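You operate a simulated robot arm through the tools that you are given. There is no shell and no other tool. Be economical: measure what you need, move in short steps, check, and stop when the job is done.

Carry out the task below with a simulated robot arm. There is one attempt and no reset: what you move stays moved.

Task
Lock the crank with the red pin, then brush the dried dough off the steel roller.
Fine: try the locked crank before lifting the guard right up; use the blue brush and put it back; shut the guard; the pin stays in. Drop and damage nothing, leave nothing switched on. What is to be rubbed or washed off counts as gone when no trace of it is left.

Only the result counts: the job must be done as asked and must still hold three seconds after the hand-in. Knocking over, shifting, dropping, spilling or breaking anything else fails it.

Robot
A 6-joint arm with a four-finger gripper on a trunk, on a base that drives. Base frame: it is fixed to the floor where the robot stands at the start and does not move with it; the origin is under the middle of the robot, x ahead of it, y to its left, z up. Readings come in cm, degrees, newtons and seconds.
With the tool pointing down near the work surface it reaches from about 22 to 68 cm from the robot's upright axis, wherever it stands. Its first joint turns from -166.0 to 166.0 degrees. Places, roughly: blue brush (17x5x4 cm) [60, -30, 90]; sheeter crank [40, 10, 100]; sheeter guard [70, 10, 100]; steel block on the sheeter [50, 0, 100]. Payload 3.43 kg.
The TCP is the grasp point between the finger pads, 3 cm short of the fingertips. In the tool frame z runs along the fingers and y along their closing line. The gripper opens to 12 cm. The gripper's body begins 8.5 cm behind the TCP.
Orientation is that of the tool frame in the base frame, as [roll, pitch, yaw] about the fixed x, y, z axes, in that order (R = Rz(yaw) Ry(pitch) Rx(roll)). With the fingers straight down and closing along the base's y, the tool's x points along the base's -x, its y along +y and its z along -z.

Tools
- The arm moves only by the tool apply_moves. Its argument "commands" is one flat list of numbers, 7 for each row, row after row: the shift along the base's x, y, z in cm, then the turn, a rotation vector about the base's x, y, z in degrees, then the finger opening in cm, from 0 to 12. In form: [dx, dy, dz, wx, wy, wz, claw, dx, dy, dz, wx, wy, wz, claw, ...]. A call has 1 to 8 rows; each row shifts and turns the commanded pose from where the row before left it. A row lasts 0.2 s, in which the tool goes at most 5 cm and 8.6 degrees; a call with a longer step from one row to the next is refused whole, and so is a gripper value outside its range. A pose out of reach is approached as far as the arm can. The call stops where the force on the tool passes 40 N (or 10 N more than at its start, if that is more) or the arm is blocked; 0.2 s more then pass. Each finger halts on what it meets, pressing with about 29 N; the grip force reading is that of the motor and also rises with nothing between the fingers. The clock runs only during rows and for 0.2 s after the last one: add rows that do not move to give the fingers time. It gives the time, the measured TCP pose, the force on the tool (base axes), the opening and the grip force at its end, in the units of the frame above (readings bear some noise), with the torque about the TCP (base axes, N m) and any sound that the robot's microphone picked up.
- Cameras (640 x 400 px; columns grow to the right, rows downward): "scene" is now at [5.04, 12.36, 175.4]; the picture's right is [-0.26, -0.97, 0.00], its down [-0.78, 0.21, -0.59] and it looks along [0.57, -0.15, -0.81] (base axes); focal length 277 px, centre (320, 200). "wrist" rides on the gripper at [7.1, -1.7, -12.1] in the tool frame; the picture's right is [0.23, 0.97, 0.00], its down [-0.81, 0.19, -0.55] and it looks along [-0.54, 0.13, 0.83] (tool axes); focal length 275 px, centre (320, 200). There is no depth. A picture from a camera that has moved, and an enlarged one, comes with that camera's place and axes in the base frame and with its lens.
- snapshot(camera): a new picture of that camera. The clock stands still meanwhile.
- move_column(by): slides the trunk up (or, below 0, down) by that many cm; the arm and the scene camera ride with it, the base frame stays. It gives what a move gives, with no picture.
- roll_base(legs): drives the robot by 1 to 6 legs, each [ahead, left, turn to the left] in cm, cm and degrees, along the robot's own axes; the way and the turn of a leg run together, so that a leg with both is an arc; at most 150 cm and 180 degrees a leg. The arm and the cameras ride along, it lands a little off, and it stops where it bumps. It gives what a move gives.
- head_to(pan, tilt): turns the head with the scene camera to pan (to the left, within 120 degrees either way) and tilt (down, from -29 to 69), counted from straight ahead of the robot. It gives what a move gives.
- close_up(camera, box): a new picture of the part [left, top, right, bottom] of that camera's present view, enlarged. The clock stands still meanwhile.
- sign_off(): hands the job in; it is judged then, once.

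Go step by step. Nothing tells you exact positions but the pictures and the camera data: compare them with the known pose of the tool, close in by small moves and look again before you grip or let go. The budget is 120 turns and 78 pictures, counting those below and the enlarged ones. Unless the task says otherwise, let go and move clear before handing in, and close with one line.

The tools are called by a JSON object that holds its "api" and its "payload". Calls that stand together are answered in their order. apply_moves: Moves the arm, as the interface text tells. Its arguments: {"type":"object","properties":{"commands":{"type":"array","items":{"type":"number"}}},"required":["commands"]} The other tools are called the same way: move_column (by) slides the trunk up or down; roll_base (legs) drives the base; head_to (pan, tilt) turns the head that bears the scene camera; snapshot (camera) takes a picture; close_up (camera, box) takes an enlarged picture of a part of a camera's view; sign_off () hands the job in.

At the start:

```text
time_s: 0.0
tool_pos: [46.73, 12.29, 137.51]
orientation: [180.0, 0.1, 180.0]
contact_force: [0.2, -0.1, -1.0]
moment: [0.01, 0.0, -0.03]
opening: 12.01
finger_force: 0.1
trunk travel left (down, up): [-27.5, 16.5]
robot x, y, heading: [0.28, -0.0, -0.3]
head pan, tilt: [-15.0, 53.9]
```

scene: 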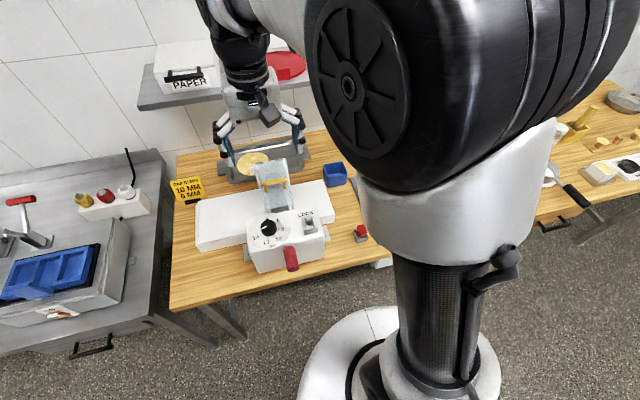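
wrist: 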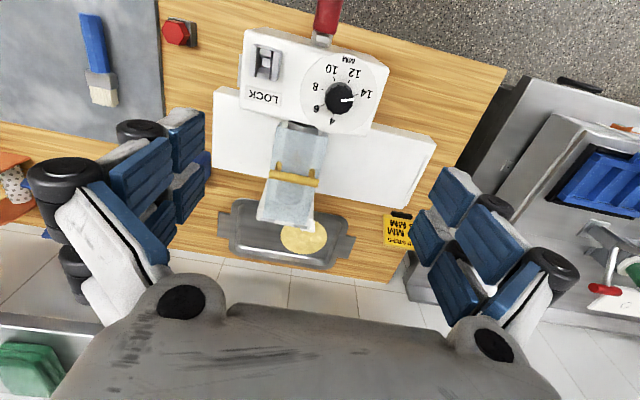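

I see the sheeter with the crank at its near end, a LOCK block, a dial, a guard over the roller, a red emergency button and the blue brush off to the right. I'll look closer first.

{"api": "close_up", "payload": {"camera": "wrist", "box": [200, 0, 440, 150]}}

{"api": "close_up", "payload": {"camera": "wrist", "box": [180, 100, 440, 280]}}

{"api": "close_up", "payload": {"camera": "scene", "box": [160, 130, 400, 290]}}

```text
2.67 times, centred on (320, 75) of wrist
camera zoom: at [39.67, 10.58, 149.49], right [-0.23, 0.97, 0.0], down [0.81, 0.19, 0.55], along [0.54, 0.13, -0.83], focal length 734 px, centre (320, 533)
```

zoom: 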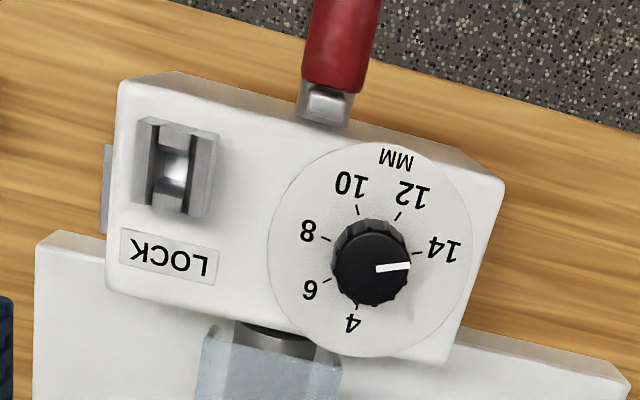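

```text
2.22 times, centred on (310, 190) of wrist
camera zoom: at [39.67, 10.58, 149.49], right [-0.23, 0.97, 0.0], down [0.81, 0.19, 0.55], along [0.54, 0.13, -0.83], focal length 612 px, centre (342, 222)
```

zoom: 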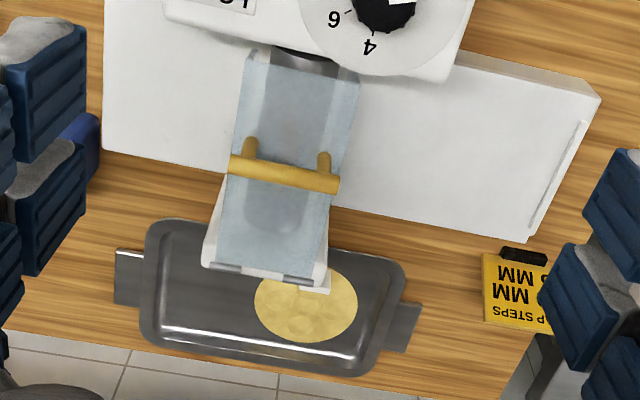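

```text
2.50 times, centred on (280, 210) of scene
camera zoom: at [5.04, 12.36, 175.4], right [-0.26, -0.97, 0.0], down [-0.78, 0.21, -0.59], along [0.57, -0.15, -0.81], focal length 692 px, centre (420, 175)
```

zoom: 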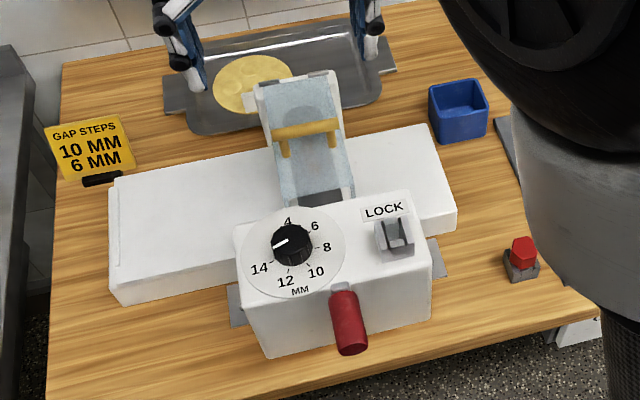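

Pin seems to be the red-headed piece in a small grey holder near (48,-13); the lock block is near (47,4). I'll bring the wrist camera over towards the pin for a closer look.

{"api": "apply_moves", "payload": {"commands": [-1, -4, -2.5, 0, 0, 0, 12, -1, -4, -2.5, 0, 0, 0, 12, -1, -4, -2.5, 0, 0, 0, 12, -1, -3, -2.5, 0, 0, 0, 12, -1, -3, -2.5, 0, 0, 0, 12, -1, -3, -2.5, 0, 0, 0, 12, 0, 0, -2, 0, 0, 0, 12, 0, 0, 0, 0, 0, 0, 12]}}

{"api": "snapshot", "payload": {"camera": "wrist"}}

{"api": "snapshot", "payload": {"camera": "scene"}}

```text
time_s: 1.8
tool_pos: [40.72, -8.73, 120.29]
orientation: [-180.0, 0.0, -179.9]
contact_force: [-0.9, -0.6, 0.1]
moment: [0.03, -0.02, 0.04]
opening: 11.97
finger_force: 0.1
trunk travel left (down, up): [-27.5, 16.5]
robot x, y, heading: [0.13, 0.1, -0.1]
head pan, tilt: [-15.0, 53.9]
```

```text
72 pictures are left
camera wrist: at [33.66, -10.51, 132.23], right [-0.23, 0.97, 0.0], down [0.81, 0.19, 0.55], along [0.54, 0.13, -0.83], focal length 275 px, centre (320, 200)
```

wrist: 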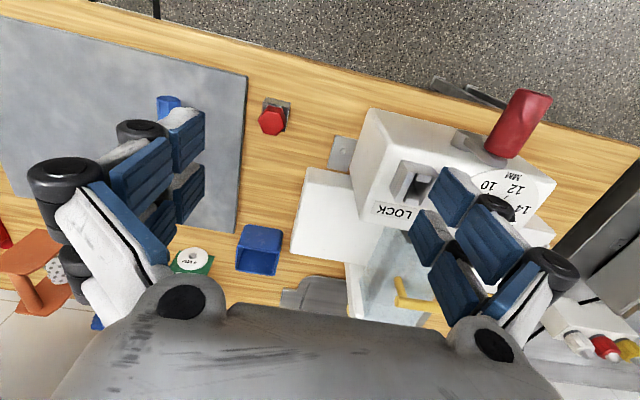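

```text
71 pictures are left
camera scene: at [4.99, 12.32, 175.41], right [-0.26, -0.97, 0.0], down [-0.78, 0.21, -0.59], along [0.57, -0.15, -0.81], focal length 277 px, centre (320, 200)
```

scene: 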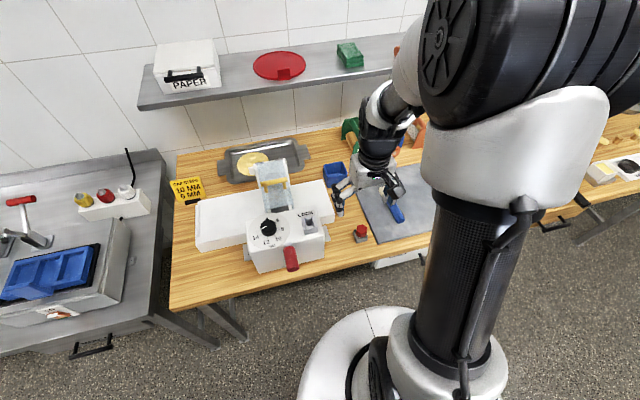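

{"api": "close_up", "payload": {"camera": "wrist", "box": [230, 80, 310, 140]}}

{"api": "close_up", "payload": {"camera": "wrist", "box": [340, 80, 560, 230]}}

{"api": "close_up", "payload": {"camera": "scene", "box": [230, 150, 400, 280]}}

```text
6.67 times, centred on (270, 110) of wrist
camera zoom: at [33.66, -10.51, 132.23], right [-0.23, 0.97, 0.0], down [0.81, 0.19, 0.55], along [0.54, 0.13, -0.83], focal length 1835 px, centre (653, 800)
```

zoom: 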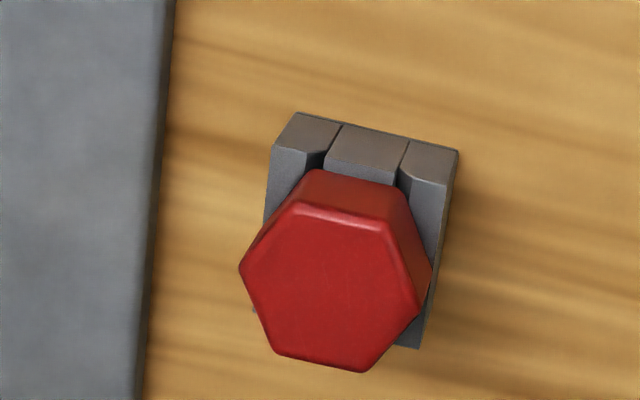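

```text
2.67 times, centred on (450, 155) of wrist
camera zoom: at [33.66, -10.51, 132.23], right [-0.23, 0.97, 0.0], down [0.81, 0.19, 0.55], along [0.54, 0.13, -0.83], focal length 734 px, centre (-27, 320)
```

zoom: 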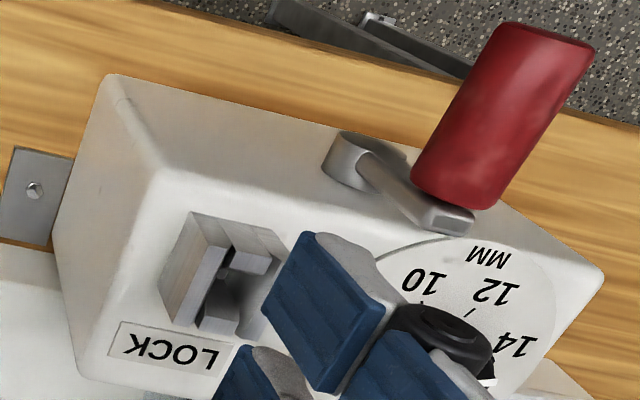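

```text
3.08 times, centred on (315, 215) of scene
camera zoom: at [4.99, 12.32, 175.41], right [-0.26, -0.97, 0.0], down [-0.78, 0.21, -0.59], along [0.57, -0.15, -0.81], focal length 852 px, centre (335, 154)
```

zoom: 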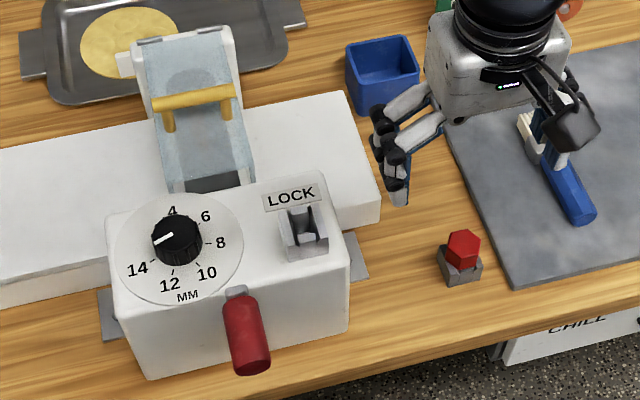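

The pin sits with its hex head up in a small holder; the lock block is a U-shaped saddle. I'll look into the block from above.

{"api": "apply_moves", "payload": {"commands": [0.5, 4, 0, 0, 0, 0, 12, 0.5, 4, 0, 0, 0, 0, 12, 0.5, 4, -2, 0, 0, 0, 12, 0, 0, -2, 0, 0, 0, 12, 0, 0, 0, 0, 0, 0, 12]}}

{"api": "snapshot", "payload": {"camera": "wrist"}}

{"api": "close_up", "payload": {"camera": "wrist", "box": [200, 20, 440, 170]}}

```text
time_s: 3.0
tool_pos: [42.33, 3.35, 116.31]
orientation: [180.0, 0.0, 179.9]
contact_force: [-1.7, 0.5, 0.1]
moment: [-0.02, -0.02, -0.01]
opening: 12.01
finger_force: 0.0
trunk travel left (down, up): [-27.5, 16.5]
robot x, y, heading: [0.32, 0.43, 0.1]
head pan, tilt: [-15.0, 53.9]
```

```text
67 pictures are left
camera wrist: at [35.17, 1.65, 128.36], right [-0.23, 0.97, 0.0], down [0.81, 0.19, 0.55], along [0.54, 0.13, -0.83], focal length 275 px, centre (320, 200)
```

wrist: 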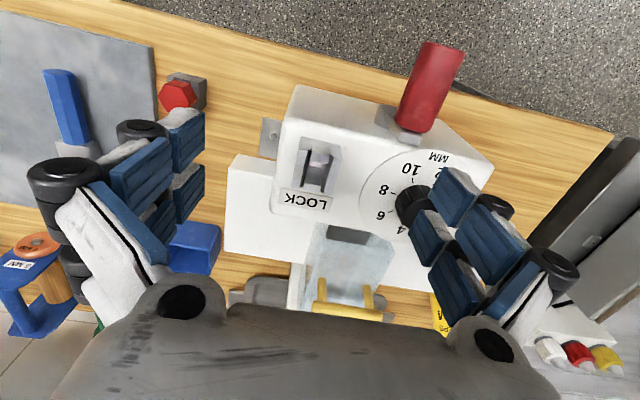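

```text
2.67 times, centred on (320, 95) of wrist
camera zoom: at [35.17, 1.65, 128.36], right [-0.23, 0.97, 0.0], down [0.81, 0.19, 0.55], along [0.54, 0.13, -0.83], focal length 734 px, centre (320, 480)
```

zoom: 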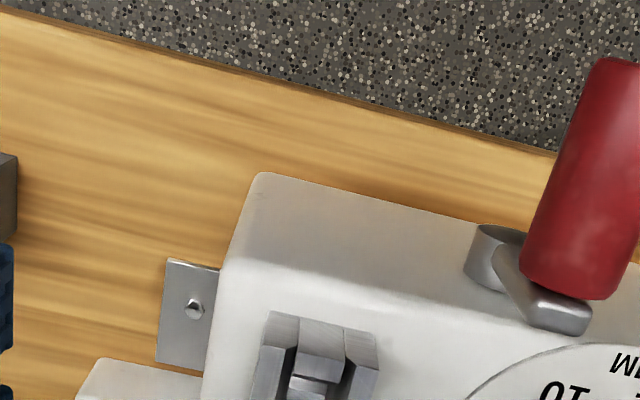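

{"api": "close_up", "payload": {"camera": "wrist", "box": [280, 130, 360, 220]}}

```text
4.44 times, centred on (320, 175) of wrist
camera zoom: at [35.17, 1.65, 128.36], right [-0.23, 0.97, 0.0], down [0.81, 0.19, 0.55], along [0.54, 0.13, -0.83], focal length 1224 px, centre (320, 311)
```

zoom: 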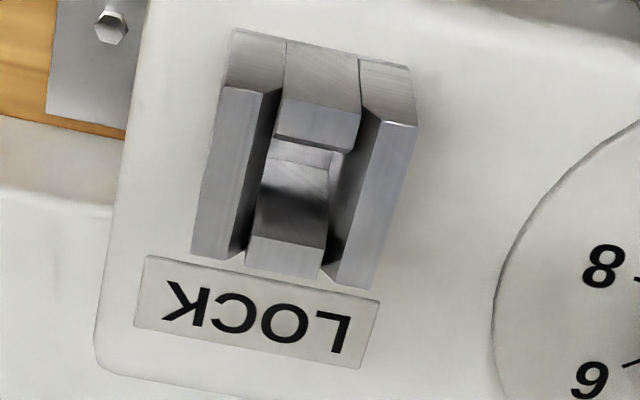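

The lock is a funnel-mouthed square well near (47,4), top about z=105.5. The pin head (flats facing ±x and ±60°) is near (46.9,-13.8,94.5). I'll hover over the pin with the tool yawed 30° so the fingers meet flats.

{"api": "apply_moves", "payload": {"commands": [0.7, -4, 0, 0, 0, 7.5, 12, 0.9, -4, 0, 0, 0, 7.5, 9, 1, -4.5, -2, 0, 0, 7.5, 7, 1, -4.5, -4, 0, 0, 7.5, 7, 0.8, 0, -4, 0, 0, 0, 7, 0, 0, 0, 0, 0, 0, 7]}}

{"api": "snapshot", "payload": {"camera": "wrist"}}

{"api": "close_up", "payload": {"camera": "scene", "box": [300, 160, 440, 260]}}

```text
refused: row 3 steps farther than a row can; nothing moved
```

```text
64 pictures are left
camera wrist: at [35.17, 1.65, 128.36], right [-0.23, 0.97, 0.0], down [0.81, 0.19, 0.55], along [0.54, 0.13, -0.83], focal length 275 px, centre (320, 200)
```

wrist: 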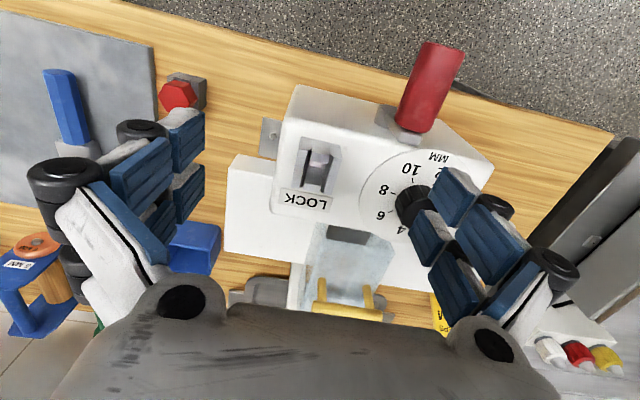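

```text
4.00 times, centred on (370, 210) of scene
camera zoom: at [5.03, 12.44, 175.4], right [-0.26, -0.97, 0.0], down [-0.78, 0.21, -0.59], along [0.57, -0.15, -0.81], focal length 1107 px, centre (120, 160)
```

zoom: 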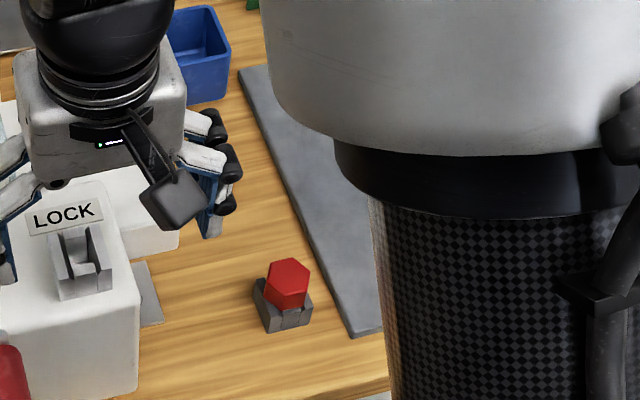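

Step too long in one row; resending with shorter rows.

{"api": "apply_moves", "payload": {"commands": [0.7, -4, 0, 0, 0, 7.5, 12, 0.9, -4, 0, 0, 0, 7.5, 9, 1, -4, -2, 0, 0, 7.5, 7, 1, -3, -3, 0, 0, 7.5, 7, 0.6, -1.6, -3, 0, 0, 0, 7, 0, 0, -3, 0, 0, 0, 7, 0, 0, 0, 0, 0, 0, 7]}}

{"api": "snapshot", "payload": {"camera": "wrist"}}

{"api": "close_up", "payload": {"camera": "scene", "box": [300, 160, 440, 260]}}

```text
time_s: 4.6
tool_pos: [46.37, -13.42, 105.61]
orientation: [180.0, 0.0, -150.1]
contact_force: [0.2, -0.4, 1.0]
moment: [0.0, 0.01, -0.02]
opening: 7.0
finger_force: 0.1
trunk travel left (down, up): [-27.5, 16.5]
robot x, y, heading: [-0.08, -0.12, -0.0]
head pan, tilt: [-15.0, 53.9]
```

```text
62 pictures are left
camera wrist: at [41.13, -18.51, 117.56], right [-0.69, 0.73, 0.0], down [0.61, 0.57, 0.55], along [0.4, 0.38, -0.83], focal length 275 px, centre (320, 200)
```

wrist: 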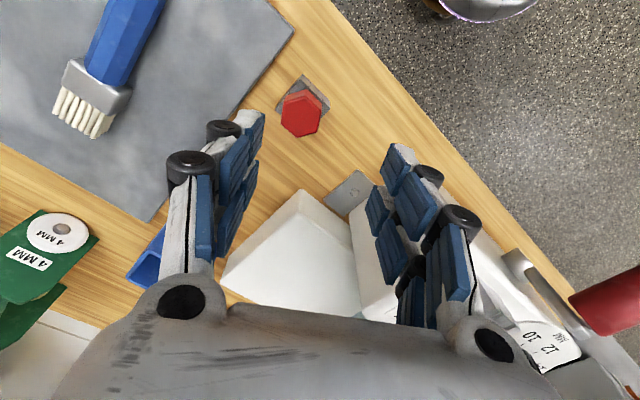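

```text
4.00 times, centred on (370, 210) of scene
camera zoom: at [5.0, 12.35, 175.4], right [-0.26, -0.97, 0.0], down [-0.78, 0.21, -0.59], along [0.57, -0.15, -0.81], focal length 1107 px, centre (120, 160)
```

zoom: 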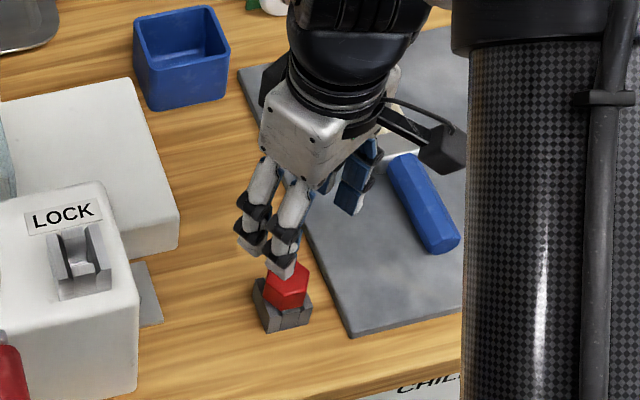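

Triangulating several views puts the head top at about (48.2,-14.5,90.3). I'll centre over it and lower part way, then check.

{"api": "apply_moves", "payload": {"commands": [0.9, -0.5, -3, 0, 0, 0, 7, 0.9, -0.5, -3, 0, 0, 0, 7, 0, 0, -3, 0, 0, 0, 7, 0, 0, 0, 0, 0, 0, 7]}}

{"api": "snapshot", "payload": {"camera": "wrist"}}

{"api": "close_up", "payload": {"camera": "scene", "box": [320, 190, 400, 250]}}

```text
time_s: 5.6
tool_pos: [48.16, -14.47, 96.39]
orientation: [-180.0, -0.1, -149.9]
contact_force: [-0.8, 0.4, 0.3]
moment: [-0.01, -0.02, 0.0]
opening: 7.01
finger_force: 0.0
trunk travel left (down, up): [-27.5, 16.5]
robot x, y, heading: [-0.35, 0.0, -0.0]
head pan, tilt: [-15.0, 53.9]
```

```text
60 pictures are left
camera wrist: at [42.89, -19.52, 108.41], right [-0.69, 0.73, 0.0], down [0.61, 0.57, 0.55], along [0.4, 0.38, -0.83], focal length 275 px, centre (320, 200)
```

wrist: 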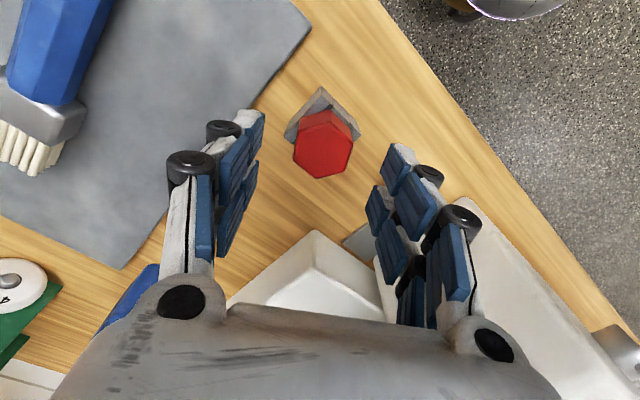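

```text
6.67 times, centred on (360, 220) of scene
camera zoom: at [4.99, 12.37, 175.4], right [-0.26, -0.97, 0.0], down [-0.78, 0.21, -0.59], along [0.57, -0.15, -0.81], focal length 1845 px, centre (53, 67)
```

zoom: 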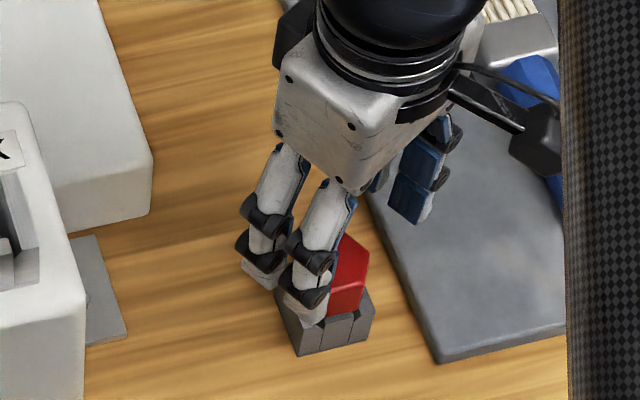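

The head is centred between the fingers to about 2 mm, its top about z≈91.8. I'll lower to z≈93.5 so just the tips flank the head, and look.

{"api": "apply_moves", "payload": {"commands": [0, 0.1, -1.5, 0, 0, 0, 7, 0, 0.1, -1.4, 0, 0, 0, 7, 0, 0, 0, 0, 0, 0, 7]}}

{"api": "close_up", "payload": {"camera": "wrist", "box": [220, 70, 420, 220]}}

{"api": "close_up", "payload": {"camera": "scene", "box": [330, 200, 390, 245]}}

```text
time_s: 6.4
tool_pos: [48.03, -13.99, 93.57]
orientation: [180.0, 0.0, -150.0]
contact_force: [0.5, 0.7, -0.3]
moment: [0.04, -0.02, 0.0]
opening: 7.0
finger_force: 0.0
trunk travel left (down, up): [-27.5, 16.5]
robot x, y, heading: [-0.26, -0.08, 0.2]
head pan, tilt: [-15.0, 53.9]
```

```text
2.67 times, centred on (320, 145) of wrist
camera zoom: at [42.88, -19.22, 105.52], right [-0.69, 0.73, 0.0], down [0.61, 0.57, 0.55], along [0.4, 0.38, -0.83], focal length 734 px, centre (320, 347)
```

zoom: 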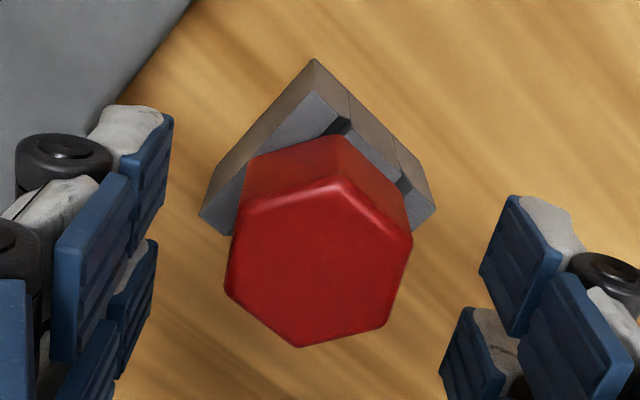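

```text
8.89 times, centred on (360, 222) of scene
camera zoom: at [5.03, 12.36, 175.4], right [-0.26, -0.97, 0.0], down [-0.78, 0.21, -0.59], along [0.57, -0.15, -0.81], focal length 2461 px, centre (-36, 0)
```

zoom: 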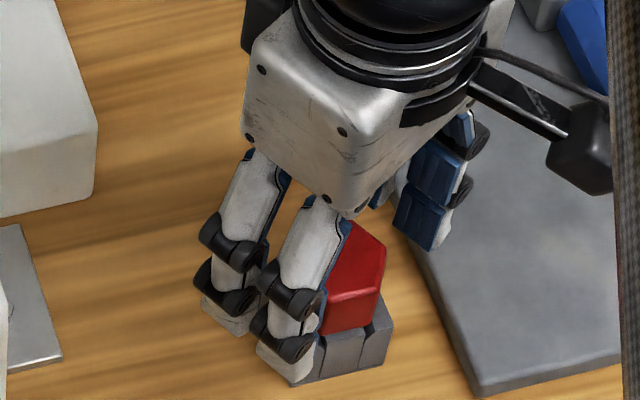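

Head is centred and flats face the fingers. I'll lower slightly more and close.

{"api": "apply_moves", "payload": {"commands": [0, 0, -0.5, 0, 0, 0, 7, 0, 0, 0, 0, 0, 0, 4.5, 0, 0, 0, 0, 0, 0, 3, 0, 0, 0, 0, 0, 0, 2.5, 0, 0, 0, 0, 0, 0, 2.5]}}

{"api": "close_up", "payload": {"camera": "wrist", "box": [220, 70, 420, 220]}}

```text
time_s: 7.6
tool_pos: [48.27, -14.07, 93.13]
orientation: [180.0, 0.1, -150.0]
contact_force: [2.2, -3.5, -0.5]
moment: [-0.08, -0.12, 0.01]
opening: 3.52
finger_force: 29.2
trunk travel left (down, up): [-27.5, 16.5]
robot x, y, heading: [0.03, 0.47, -0.1]
head pan, tilt: [-15.0, 53.9]
```

```text
2.67 times, centred on (320, 145) of wrist
camera zoom: at [42.99, -19.17, 105.05], right [-0.69, 0.73, 0.0], down [0.61, 0.57, 0.55], along [0.4, 0.38, -0.83], focal length 734 px, centre (320, 347)
```

zoom: 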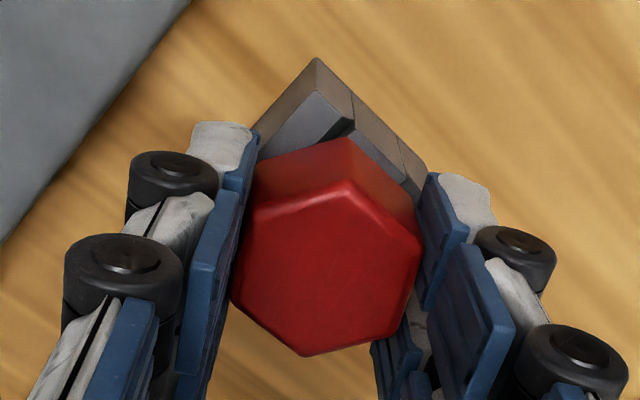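

Gripped (3.5 cm, 29 N). Lifting straight up.

{"api": "apply_moves", "payload": {"commands": [0, 0, 1, 0, 0, 0, 2.5, 0, 0, 1.5, 0, 0, 0, 2.5, 0, 0, 2, 0, 0, 0, 2.5, 0, 0, 3, 0, 0, 0, 2.5, 0, 0, 4, 0, 0, 0, 2.5, 0, 0, 4, 0, 0, 0, 2.5, 0, 0, 3, 0, 0, 0, 2.5, 0, 0, 0, 0, 0, 0, 2.5]}}

{"api": "close_up", "payload": {"camera": "scene", "box": [300, 140, 420, 250]}}

{"api": "snapshot", "payload": {"camera": "wrist"}}

```text
time_s: 9.4
tool_pos: [48.26, -14.18, 111.59]
orientation: [179.9, 0.1, -149.9]
contact_force: [0.1, 0.2, 0.1]
moment: [-0.01, 0.01, 0.01]
opening: 3.51
finger_force: 29.3
trunk travel left (down, up): [-27.5, 16.5]
robot x, y, heading: [-0.34, 0.11, 0.0]
head pan, tilt: [-15.0, 53.9]
```

```text
3.64 times, centred on (360, 195) of scene
camera zoom: at [5.09, 12.34, 175.4], right [-0.26, -0.97, 0.0], down [-0.78, 0.21, -0.59], along [0.57, -0.15, -0.81], focal length 1007 px, centre (174, 218)
```

zoom: 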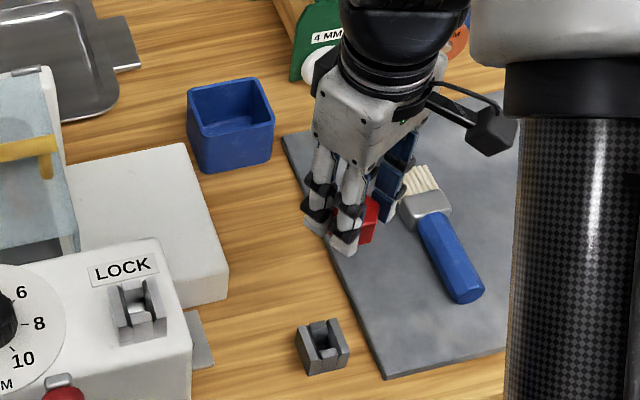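

```text
54 pictures are left
camera wrist: at [42.95, -19.28, 123.6], right [-0.69, 0.73, 0.0], down [0.61, 0.57, 0.55], along [0.4, 0.38, -0.83], focal length 275 px, centre (320, 200)
```

wrist: 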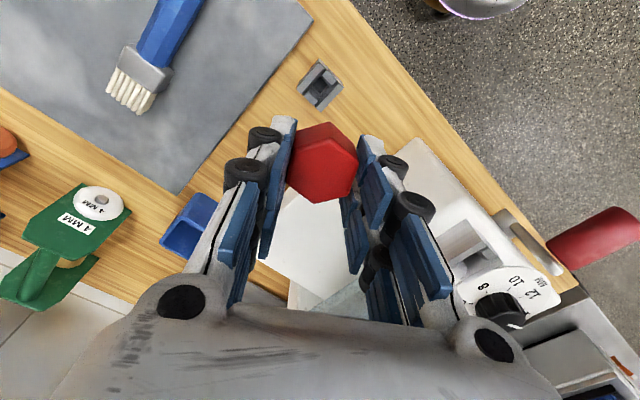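

Pin lifted cleanly. Now I'll raise and move it above the lock block and look at the alignment.

{"api": "apply_moves", "payload": {"commands": [0, 0, 4.6, 0, 0, 0, 2.5, -0.2, 4, 0, 0, 0, 0, 2.5, -0.2, 4.4, 0, 0, 0, 0, 2.5, -0.3, 4.4, 0, 0, 0, 0, 2.5, -0.2, 4, 0, 0, 0, 0, 2.5, 0, 1.4, 0, 0, 0, 0, 2.5, 0, 0, 0, 0, 0, 0, 2.5]}}

{"api": "snapshot", "payload": {"camera": "wrist"}}

{"api": "close_up", "payload": {"camera": "wrist", "box": [240, 60, 400, 160]}}

{"api": "close_up", "payload": {"camera": "scene", "box": [250, 130, 370, 250]}}

```text
time_s: 11.0
tool_pos: [47.34, 4.16, 116.41]
orientation: [-179.9, 0.0, -150.0]
contact_force: [0.1, 0.4, -0.7]
moment: [-0.02, -0.01, 0.0]
opening: 3.56
finger_force: 29.2
trunk travel left (down, up): [-27.5, 16.5]
robot x, y, heading: [-0.03, -0.22, 0.0]
head pan, tilt: [-15.0, 53.9]
```

```text
53 pictures are left
camera wrist: at [42.02, -0.93, 128.31], right [-0.69, 0.73, 0.0], down [0.61, 0.57, 0.55], along [0.4, 0.38, -0.83], focal length 275 px, centre (320, 200)
```

wrist: 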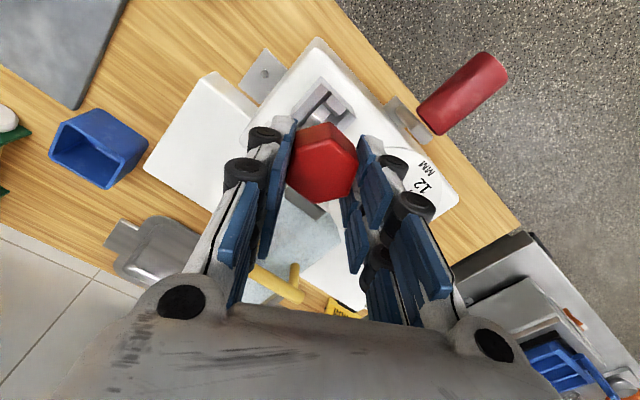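

```text
4.00 times, centred on (320, 110) of wrist
camera zoom: at [42.02, -0.93, 128.31], right [-0.69, 0.73, 0.0], down [0.61, 0.57, 0.55], along [0.4, 0.38, -0.83], focal length 1101 px, centre (320, 560)
```

zoom: 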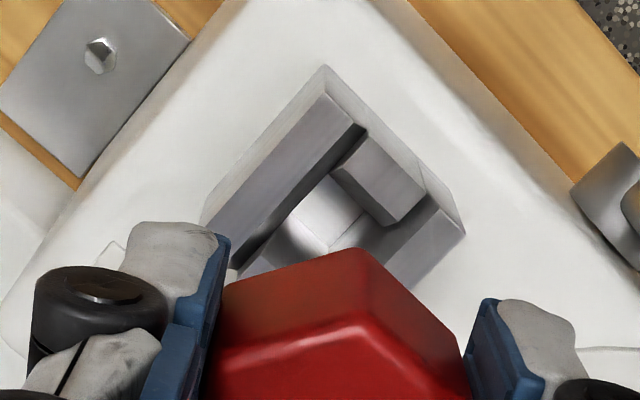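

```text
3.33 times, centred on (310, 190) of scene
camera zoom: at [5.04, 12.36, 175.4], right [-0.26, -0.97, 0.0], down [-0.78, 0.21, -0.59], along [0.57, -0.15, -0.81], focal length 923 px, centre (353, 233)
```

zoom: 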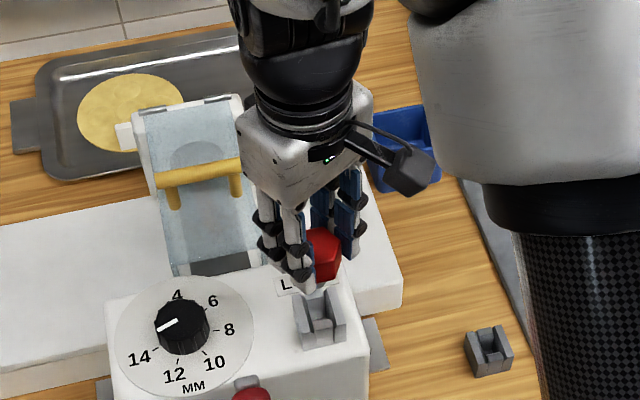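

Block is below, slightly hidden by the head. I'll shift 2.8 cm diagonally away so the camera sees the well fully.

{"api": "apply_moves", "payload": {"commands": [1.4, 1.4, 0, 0, 0, 0, 2.5, 1.4, 1.4, 0, 0, 0, 0, 2.5, 0, 0, 0, 0, 0, 0, 2.5]}}

{"api": "close_up", "payload": {"camera": "wrist", "box": [260, 20, 380, 140]}}

```text
time_s: 11.8
tool_pos: [50.22, 6.97, 116.18]
orientation: [180.0, 0.0, -150.0]
contact_force: [0.3, 0.1, -0.5]
moment: [0.02, -0.01, -0.01]
opening: 3.55
finger_force: 29.1
trunk travel left (down, up): [-27.5, 16.5]
robot x, y, heading: [-0.08, -0.02, 0.0]
head pan, tilt: [-15.0, 53.9]
```

```text
3.33 times, centred on (320, 80) of wrist
camera zoom: at [44.87, 1.85, 128.18], right [-0.69, 0.73, 0.0], down [0.61, 0.57, 0.55], along [0.4, 0.38, -0.83], focal length 918 px, centre (320, 600)
```

zoom: 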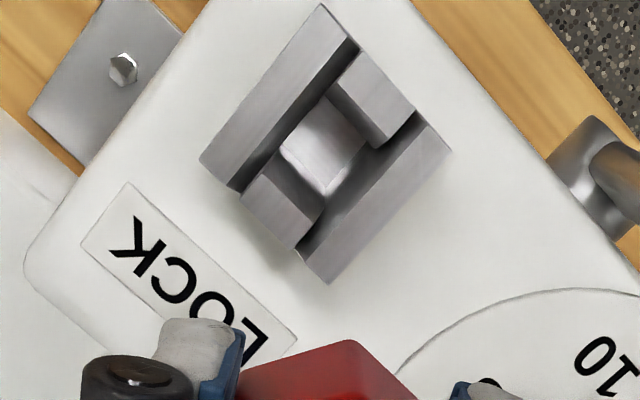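

The well centre comes out at (46.9, 4.05), nearly straight below the camera so height hardly matters. I'll centre the pin and lower until just above.

{"api": "apply_moves", "payload": {"commands": [-1.7, -1.5, 0, 0, 0, 0, 2.5, -1.6, -1.4, 0, 0, 0, 0, 2.5, 0, 0, -2.5, 0, 0, 0, 2.5, 0, 0, 0, 0, 0, 0, 2.5]}}

{"api": "close_up", "payload": {"camera": "scene", "box": [280, 180, 350, 250]}}

{"api": "close_up", "payload": {"camera": "wrist", "box": [260, 60, 380, 180]}}

```text
time_s: 12.8
tool_pos: [46.74, 4.04, 113.7]
orientation: [-180.0, 0.0, -150.0]
contact_force: [0.3, 0.6, -0.4]
moment: [0.0, -0.01, -0.01]
opening: 3.54
finger_force: 29.1
trunk travel left (down, up): [-27.5, 16.5]
robot x, y, heading: [-0.1, 0.14, 0.0]
head pan, tilt: [-15.0, 53.9]
```

```text
5.71 times, centred on (315, 215) of scene
camera zoom: at [4.93, 12.34, 175.41], right [-0.26, -0.97, 0.0], down [-0.78, 0.21, -0.59], along [0.57, -0.15, -0.81], focal length 1582 px, centre (349, 114)
```

zoom: 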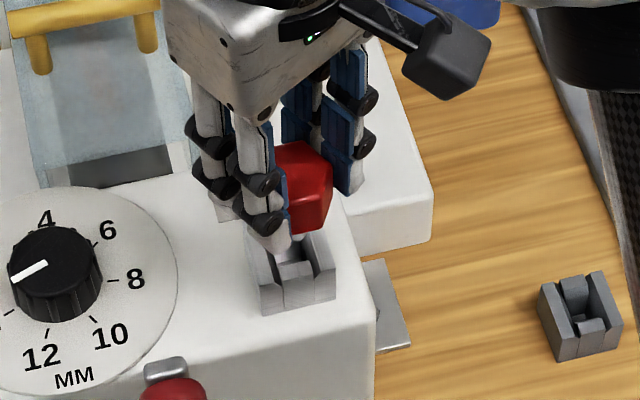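

```text
3.33 times, centred on (320, 120) of wrist
camera zoom: at [41.6, -1.07, 125.69], right [-0.69, 0.73, 0.0], down [0.61, 0.57, 0.55], along [0.4, 0.38, -0.83], focal length 918 px, centre (320, 467)
```

zoom: 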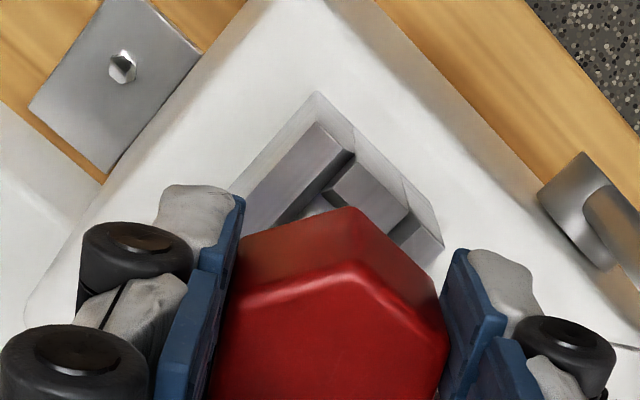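

The shank is visible above the well. Lowering gently with a force watch.

{"api": "apply_moves", "payload": {"commands": [0.1, 0, -1, 0, 0, 0, 2.5, 0, 0, -1, 0, 0, 0, 2.5, 0, 0, -0.7, 0, 0, 0, 2.5, 0, 0, -0.5, 0, 0, 0, 2.5, 0, 0, 0, 0, 0, 0, 2.5]}}

{"api": "close_up", "payload": {"camera": "scene", "box": [280, 180, 350, 250]}}

```text
time_s: 14.0
tool_pos: [46.98, 4.1, 110.6]
orientation: [-179.8, 0.1, -150.1]
contact_force: [4.1, 8.1, 4.1]
moment: [0.48, -0.2, -0.04]
opening: 3.54
finger_force: 28.8
trunk travel left (down, up): [-27.5, 16.5]
robot x, y, heading: [0.03, 0.15, -0.0]
head pan, tilt: [-15.0, 53.9]
```

```text
5.71 times, centred on (315, 215) of scene
camera zoom: at [5.09, 12.51, 175.39], right [-0.26, -0.97, 0.0], down [-0.78, 0.21, -0.59], along [0.57, -0.15, -0.81], focal length 1582 px, centre (349, 114)
```

zoom: 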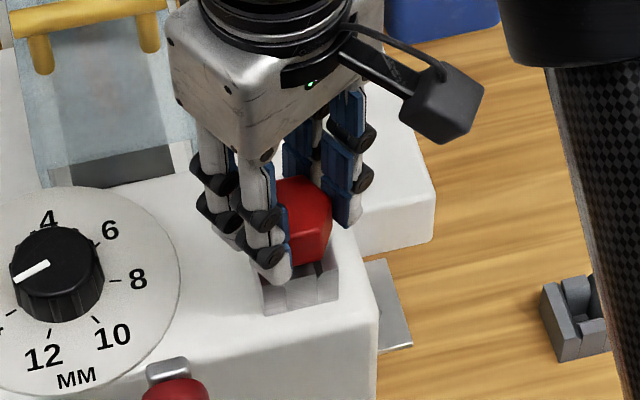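

Light contact with a side push towards +y; I'll follow it a bit and continue down.

{"api": "apply_moves", "payload": {"commands": [0.1, 0.15, 0, 0, 0, 0, 2.5, 0, 0, -0.4, 0, 0, 0, 2.5, 0, 0, -0.4, 0, 0, 0, 2.5, 0, 0, 0, 0, 0, 0, 2.5]}}

```text
time_s: 15.0
tool_pos: [47.04, 4.14, 109.68]
orientation: [180.0, 0.0, -150.0]
contact_force: [3.3, -0.5, 1.7]
moment: [-0.04, -0.17, -0.01]
opening: 3.55
finger_force: 29.3
trunk travel left (down, up): [-27.5, 16.5]
robot x, y, heading: [0.25, -0.1, 0.1]
head pan, tilt: [-15.0, 53.9]
```

{"api": "apply_moves", "payload": {"commands": [0, 0, -0.4, 0, 0, 0, 2.5, 0, 0, -0.4, 0, 0, 0, 2.5, 0, 0, -0.4, 0, 0, 0, 2.5, 0, 0, 0, 0, 0, 0, 2.5]}}

{"api": "close_up", "payload": {"camera": "scene", "box": [280, 180, 350, 250]}}

```text
time_s: 16.1
tool_pos: [47.0, 4.13, 108.78]
orientation: [-179.9, 0.3, -150.0]
contact_force: [-5.7, -0.9, 15.1]
moment: [0.21, 0.48, 0.08]
opening: 3.53
finger_force: 28.8
trunk travel left (down, up): [-27.5, 16.5]
robot x, y, heading: [-0.02, -0.03, -0.1]
head pan, tilt: [-15.0, 53.9]
stopped in row 4: the force on the tool passed its limit at 41 N (the readings are from after the stop); the commanded pose is now the measured one
```

```text
5.71 times, centred on (315, 215) of scene
camera zoom: at [4.8, 12.34, 175.39], right [-0.26, -0.97, 0.0], down [-0.78, 0.21, -0.59], along [0.57, -0.15, -0.81], focal length 1582 px, centre (349, 114)
```

zoom: 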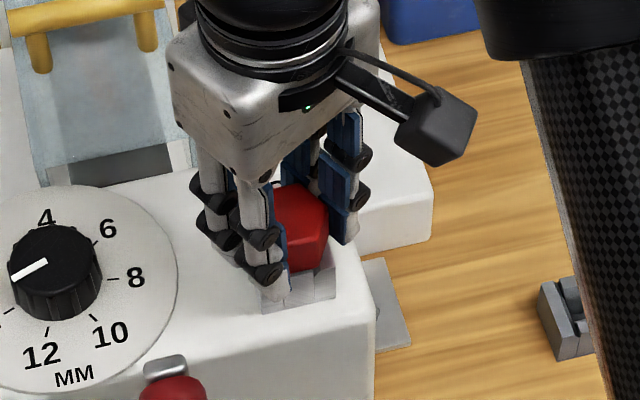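

It stopped on a firm resistance at z=108.8. Checking whether the head is seated.

{"api": "close_up", "payload": {"camera": "wrist", "box": [240, 60, 400, 180]}}

{"api": "close_up", "payload": {"camera": "scene", "box": [300, 205, 340, 240]}}

```text
3.33 times, centred on (320, 120) of wrist
camera zoom: at [41.73, -0.92, 120.73], right [-0.69, 0.73, 0.0], down [0.6, 0.57, 0.56], along [0.41, 0.38, -0.83], focal length 918 px, centre (320, 467)
```

zoom: 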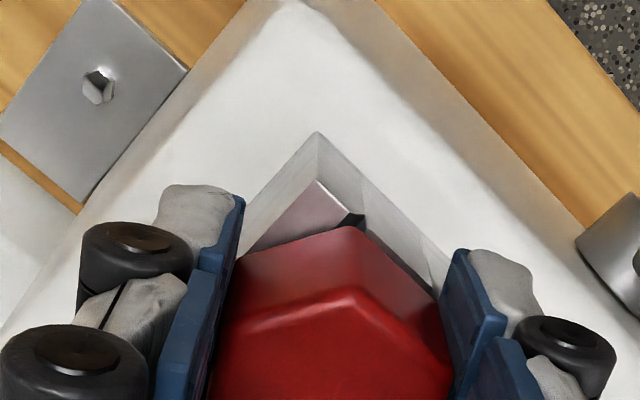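

```text
11.43 times, centred on (320, 222) of scene
camera zoom: at [4.8, 12.34, 175.39], right [-0.26, -0.97, 0.0], down [-0.78, 0.21, -0.59], along [0.57, -0.15, -0.81], focal length 3164 px, centre (320, -57)
```

zoom: 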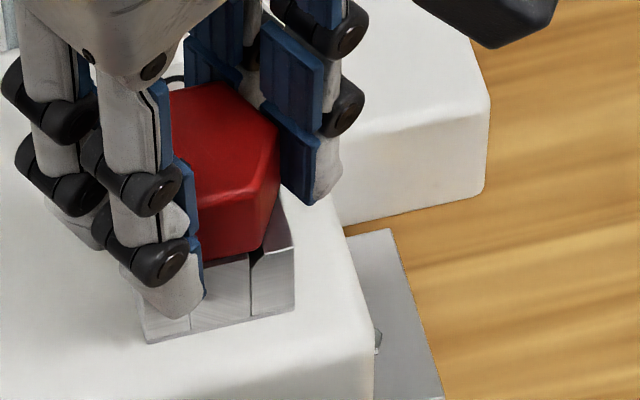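

The head rests on the block walls, same as it sat in its holder. Releasing and backing straight up to inspect.

{"api": "apply_moves", "payload": {"commands": [0, 0, 0.2, 0, 0, 0, 3.6, 0, 0, 0, 0, 0, 0, 5, 0, 0, 0, 0, 0, 0, 6, 0, 0, 1, 0, 0, 0, 6, 0, 0, 3, 0, 0, 0, 6, 0, 0, 3, 0, 0, 0, 6, 0, 0, 0, 0, 0, 0, 6]}}

{"api": "close_up", "payload": {"camera": "wrist", "box": [240, 60, 400, 180]}}

{"api": "close_up", "payload": {"camera": "scene", "box": [260, 190, 340, 260]}}

```text
time_s: 17.6
tool_pos: [47.29, 4.23, 116.15]
orientation: [-179.9, 0.1, -150.0]
contact_force: [0.2, -0.1, 1.3]
moment: [0.02, 0.03, 0.0]
opening: 6.0
finger_force: 0.0
trunk travel left (down, up): [-27.5, 16.5]
robot x, y, heading: [0.43, 0.21, -0.0]
head pan, tilt: [-15.0, 53.9]
```

```text
3.33 times, centred on (320, 120) of wrist
camera zoom: at [42.0, -0.78, 128.0], right [-0.69, 0.73, 0.0], down [0.6, 0.57, 0.55], along [0.4, 0.38, -0.83], focal length 918 px, centre (320, 467)
```

zoom: 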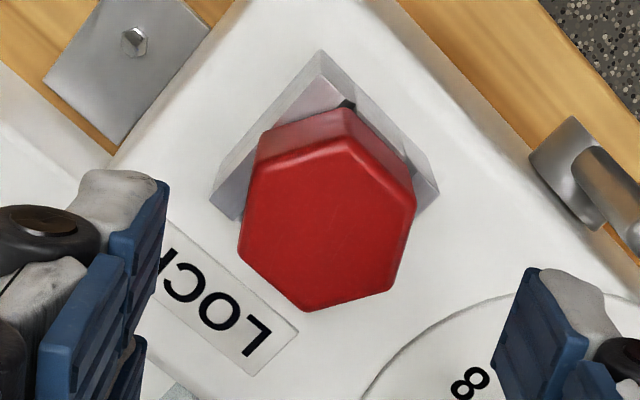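

```text
5.71 times, centred on (300, 225) of scene
camera zoom: at [5.09, 12.37, 175.39], right [-0.26, -0.97, 0.0], down [-0.78, 0.21, -0.59], along [0.57, -0.15, -0.81], focal length 1582 px, centre (434, 57)
```

zoom: 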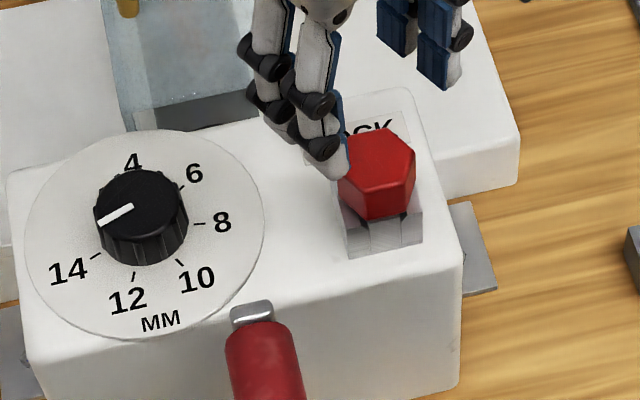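

Pin is in. Next I go to the crank handle, near (38.8,11.8,103.5) standing at twelve o'clock, turning the tool back so the fingers straddle it along y.

{"api": "apply_moves", "payload": {"commands": [-2, 2, 1, 0, 0, -7.5, 6, -2, 2, 0, 0, 0, -7.5, 7, -2, 2, 0, 0, 0, -7.5, 8, -2, 1.6, 0, 0, 0, -7.5, 8, -1, 0, -2, 0, 0, 0, 8, 0, 0, 0, 0, 0, 0, 8]}}

{"api": "snapshot", "payload": {"camera": "wrist"}}

{"api": "close_up", "payload": {"camera": "scene", "box": [220, 160, 360, 290]}}

```text
time_s: 19.1
tool_pos: [38.01, 11.86, 114.87]
orientation: [-179.9, 0.2, 179.9]
contact_force: [-0.6, -0.5, -0.2]
moment: [-0.01, 0.02, -0.01]
opening: 8.0
finger_force: 0.0
trunk travel left (down, up): [-27.5, 16.5]
robot x, y, heading: [0.12, 0.06, 0.2]
head pan, tilt: [-15.0, 53.9]
```

```text
41 pictures are left
camera wrist: at [30.92, 10.16, 126.81], right [-0.23, 0.97, 0.0], down [0.81, 0.19, 0.56], along [0.54, 0.13, -0.83], focal length 275 px, centre (320, 200)
```

wrist: 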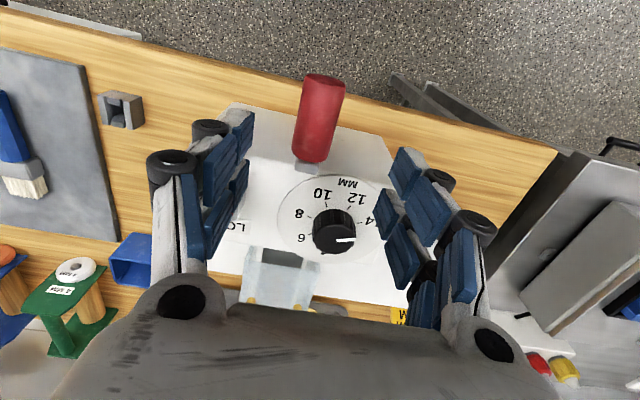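

```text
3.08 times, centred on (290, 225) of scene
camera zoom: at [4.99, 12.35, 175.4], right [-0.26, -0.97, 0.0], down [-0.78, 0.21, -0.59], along [0.57, -0.15, -0.81], focal length 852 px, centre (412, 123)
```

zoom: 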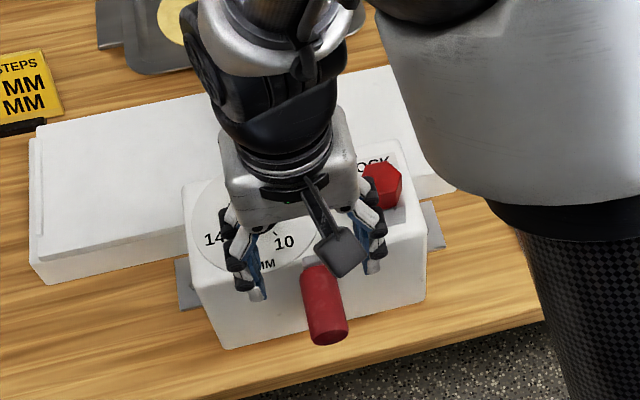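

Handle is centred under the tool (centre x≈38.2, y≈11.8). Lowering to straddle it and narrowing the fingers.

{"api": "apply_moves", "payload": {"commands": [0, 0, -4, 0, 0, 0, 8, 0, 0, -4, 0, 0, 0, 8, 0, 0, -2.5, 0, 0, 0, 8, 0, 0, 0, 0, 0, 0, 6, 0, 0, 0, 0, 0, 0, 4.6, 0, 0, 0, 0, 0, 0, 4.6]}}

{"api": "snapshot", "payload": {"camera": "wrist"}}

{"api": "close_up", "payload": {"camera": "scene", "box": [240, 190, 360, 290]}}

```text
time_s: 20.4
tool_pos: [38.25, 11.97, 104.42]
orientation: [-180.0, 0.2, -180.0]
contact_force: [-0.7, 0.5, -0.2]
moment: [0.0, 0.0, 0.01]
opening: 4.59
finger_force: 0.0
trunk travel left (down, up): [-27.5, 16.5]
robot x, y, heading: [-0.17, -0.04, 0.1]
head pan, tilt: [-15.0, 53.9]
```

```text
39 pictures are left
camera wrist: at [31.19, 10.17, 116.33], right [-0.23, 0.97, 0.0], down [0.81, 0.19, 0.56], along [0.54, 0.13, -0.83], focal length 275 px, centre (320, 200)
```

wrist: 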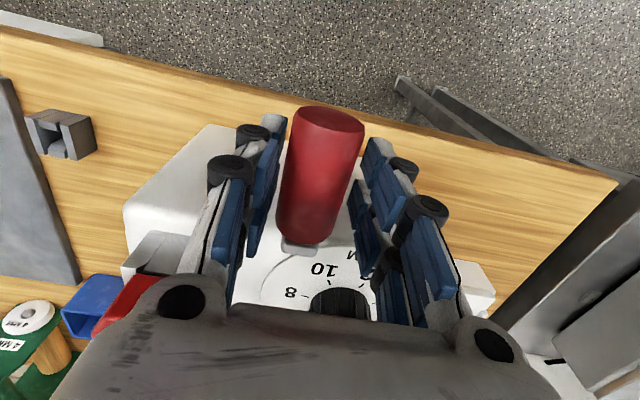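

```text
4.00 times, centred on (300, 240) of scene
camera zoom: at [5.02, 12.35, 175.4], right [-0.26, -0.97, 0.0], down [-0.78, 0.21, -0.59], along [0.57, -0.15, -0.81], focal length 1107 px, centre (400, 40)
```

zoom: 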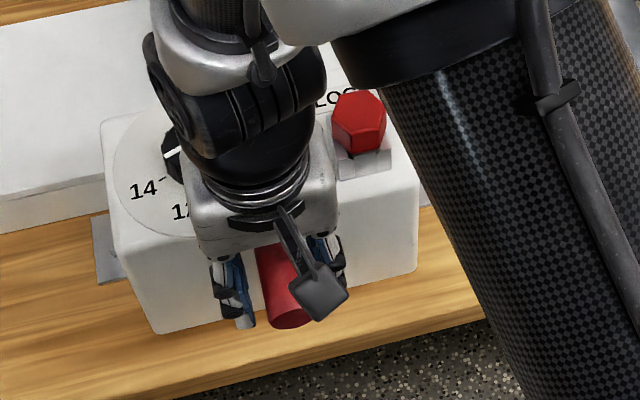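

The fingers straddle the handle. Trying the crank: small push towards +y.

{"api": "apply_moves", "payload": {"commands": [0, 0.5, 0, 0, 0, 0, 4.6, 0, 0.4, 0, 0, 0, 0, 4.6, 0, 0.3, 0, 0, 0, 0, 4.6, 0, 0, 0, 0, 0, 0, 4.6]}}

```text
time_s: 21.4
tool_pos: [38.27, 12.83, 104.41]
orientation: [-180.0, 0.0, -179.9]
contact_force: [5.7, -16.9, 1.4]
moment: [-0.11, 0.07, 0.33]
opening: 5.62
finger_force: 8.7
trunk travel left (down, up): [-27.5, 16.5]
robot x, y, heading: [0.13, 0.15, -0.2]
head pan, tilt: [-15.0, 53.9]
```

It resists with 17 N. A bit more to confirm it holds, then the other way.

{"api": "apply_moves", "payload": {"commands": [0, 0.4, 0, 0, 0, 0, 4.6, 0, 0, 0, 0, 0, 0, 4.6, 0, 0, 0, 0, 0, 0, 4.6]}}

{"api": "snapshot", "payload": {"camera": "wrist"}}

{"api": "apply_moves", "payload": {"commands": [0, -0.6, 0, 0, 0, 0, 4.6, 0, -0.6, 0, 0, 0, 0, 4.6, 0, -0.6, 0, 0, 0, 0, 4.6, 0, -0.6, 0, 0, 0, 0, 4.6, 0, -0.2, 0, 0, 0, 0, 4.6, 0, 0, 0, 0, 0, 0, 4.6]}}

{"api": "snapshot", "payload": {"camera": "wrist"}}

```text
time_s: 22.2
tool_pos: [38.22, 12.98, 104.4]
orientation: [179.9, 0.1, 179.9]
contact_force: [8.9, -28.3, 3.0]
moment: [-0.16, 0.02, 0.32]
opening: 6.22
finger_force: 14.7
trunk travel left (down, up): [-27.5, 16.5]
robot x, y, heading: [0.55, -0.26, -0.2]
head pan, tilt: [-15.0, 53.9]
```

```text
37 pictures are left
camera wrist: at [31.14, 11.35, 116.33], right [-0.23, 0.97, 0.0], down [0.81, 0.19, 0.56], along [0.54, 0.13, -0.83], focal length 275 px, centre (320, 200)
```

wrist: 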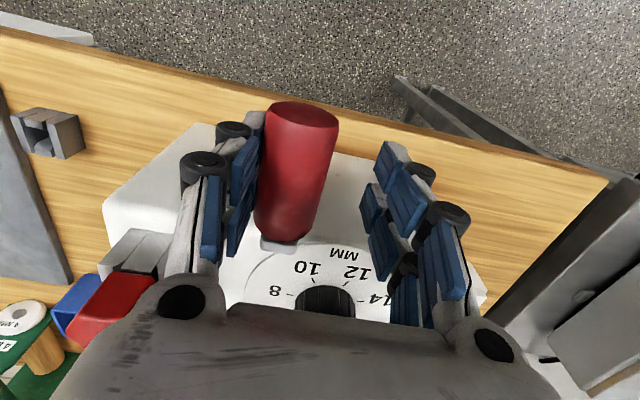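

```text
time_s: 23.6
tool_pos: [38.13, 10.93, 104.35]
orientation: [-179.9, 0.1, 180.0]
contact_force: [0.2, 0.5, -1.3]
moment: [-0.01, 0.01, 0.03]
opening: 4.61
finger_force: 0.3
trunk travel left (down, up): [-27.5, 16.5]
robot x, y, heading: [0.05, -0.07, 0.1]
head pan, tilt: [-15.0, 53.9]
```

```text
36 pictures are left
camera wrist: at [31.06, 9.18, 116.34], right [-0.23, 0.97, 0.0], down [0.81, 0.19, 0.56], along [0.54, 0.13, -0.83], focal length 275 px, centre (320, 200)
```

wrist: 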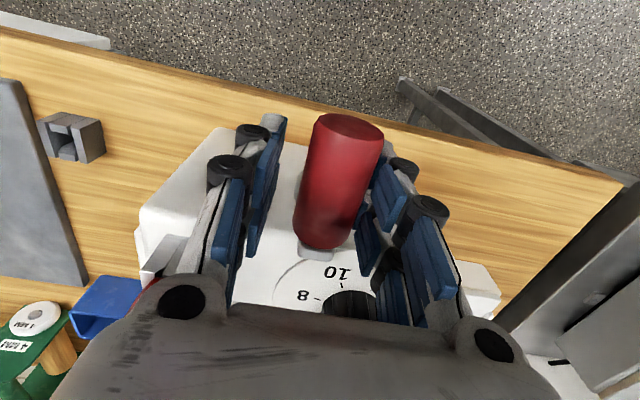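

The crank held at 28 N. Trying the other direction as well.

{"api": "apply_moves", "payload": {"commands": [0, -0.4, 0, 0, 0, 0, 4.6, 0, -0.3, 0, 0, 0, 0, 4.6, 0, -0.3, 0, 0, 0, 0, 4.6, 0, 0, 0, 0, 0, 0, 4.6]}}

```text
time_s: 24.6
tool_pos: [38.2, 10.1, 104.37]
orientation: [-179.7, 0.2, -180.0]
contact_force: [-3.5, 26.5, 0.4]
moment: [0.14, -0.14, -0.14]
opening: 6.04
finger_force: 12.0
trunk travel left (down, up): [-27.5, 16.5]
robot x, y, heading: [-0.02, 0.02, 0.0]
head pan, tilt: [-15.0, 53.9]
```

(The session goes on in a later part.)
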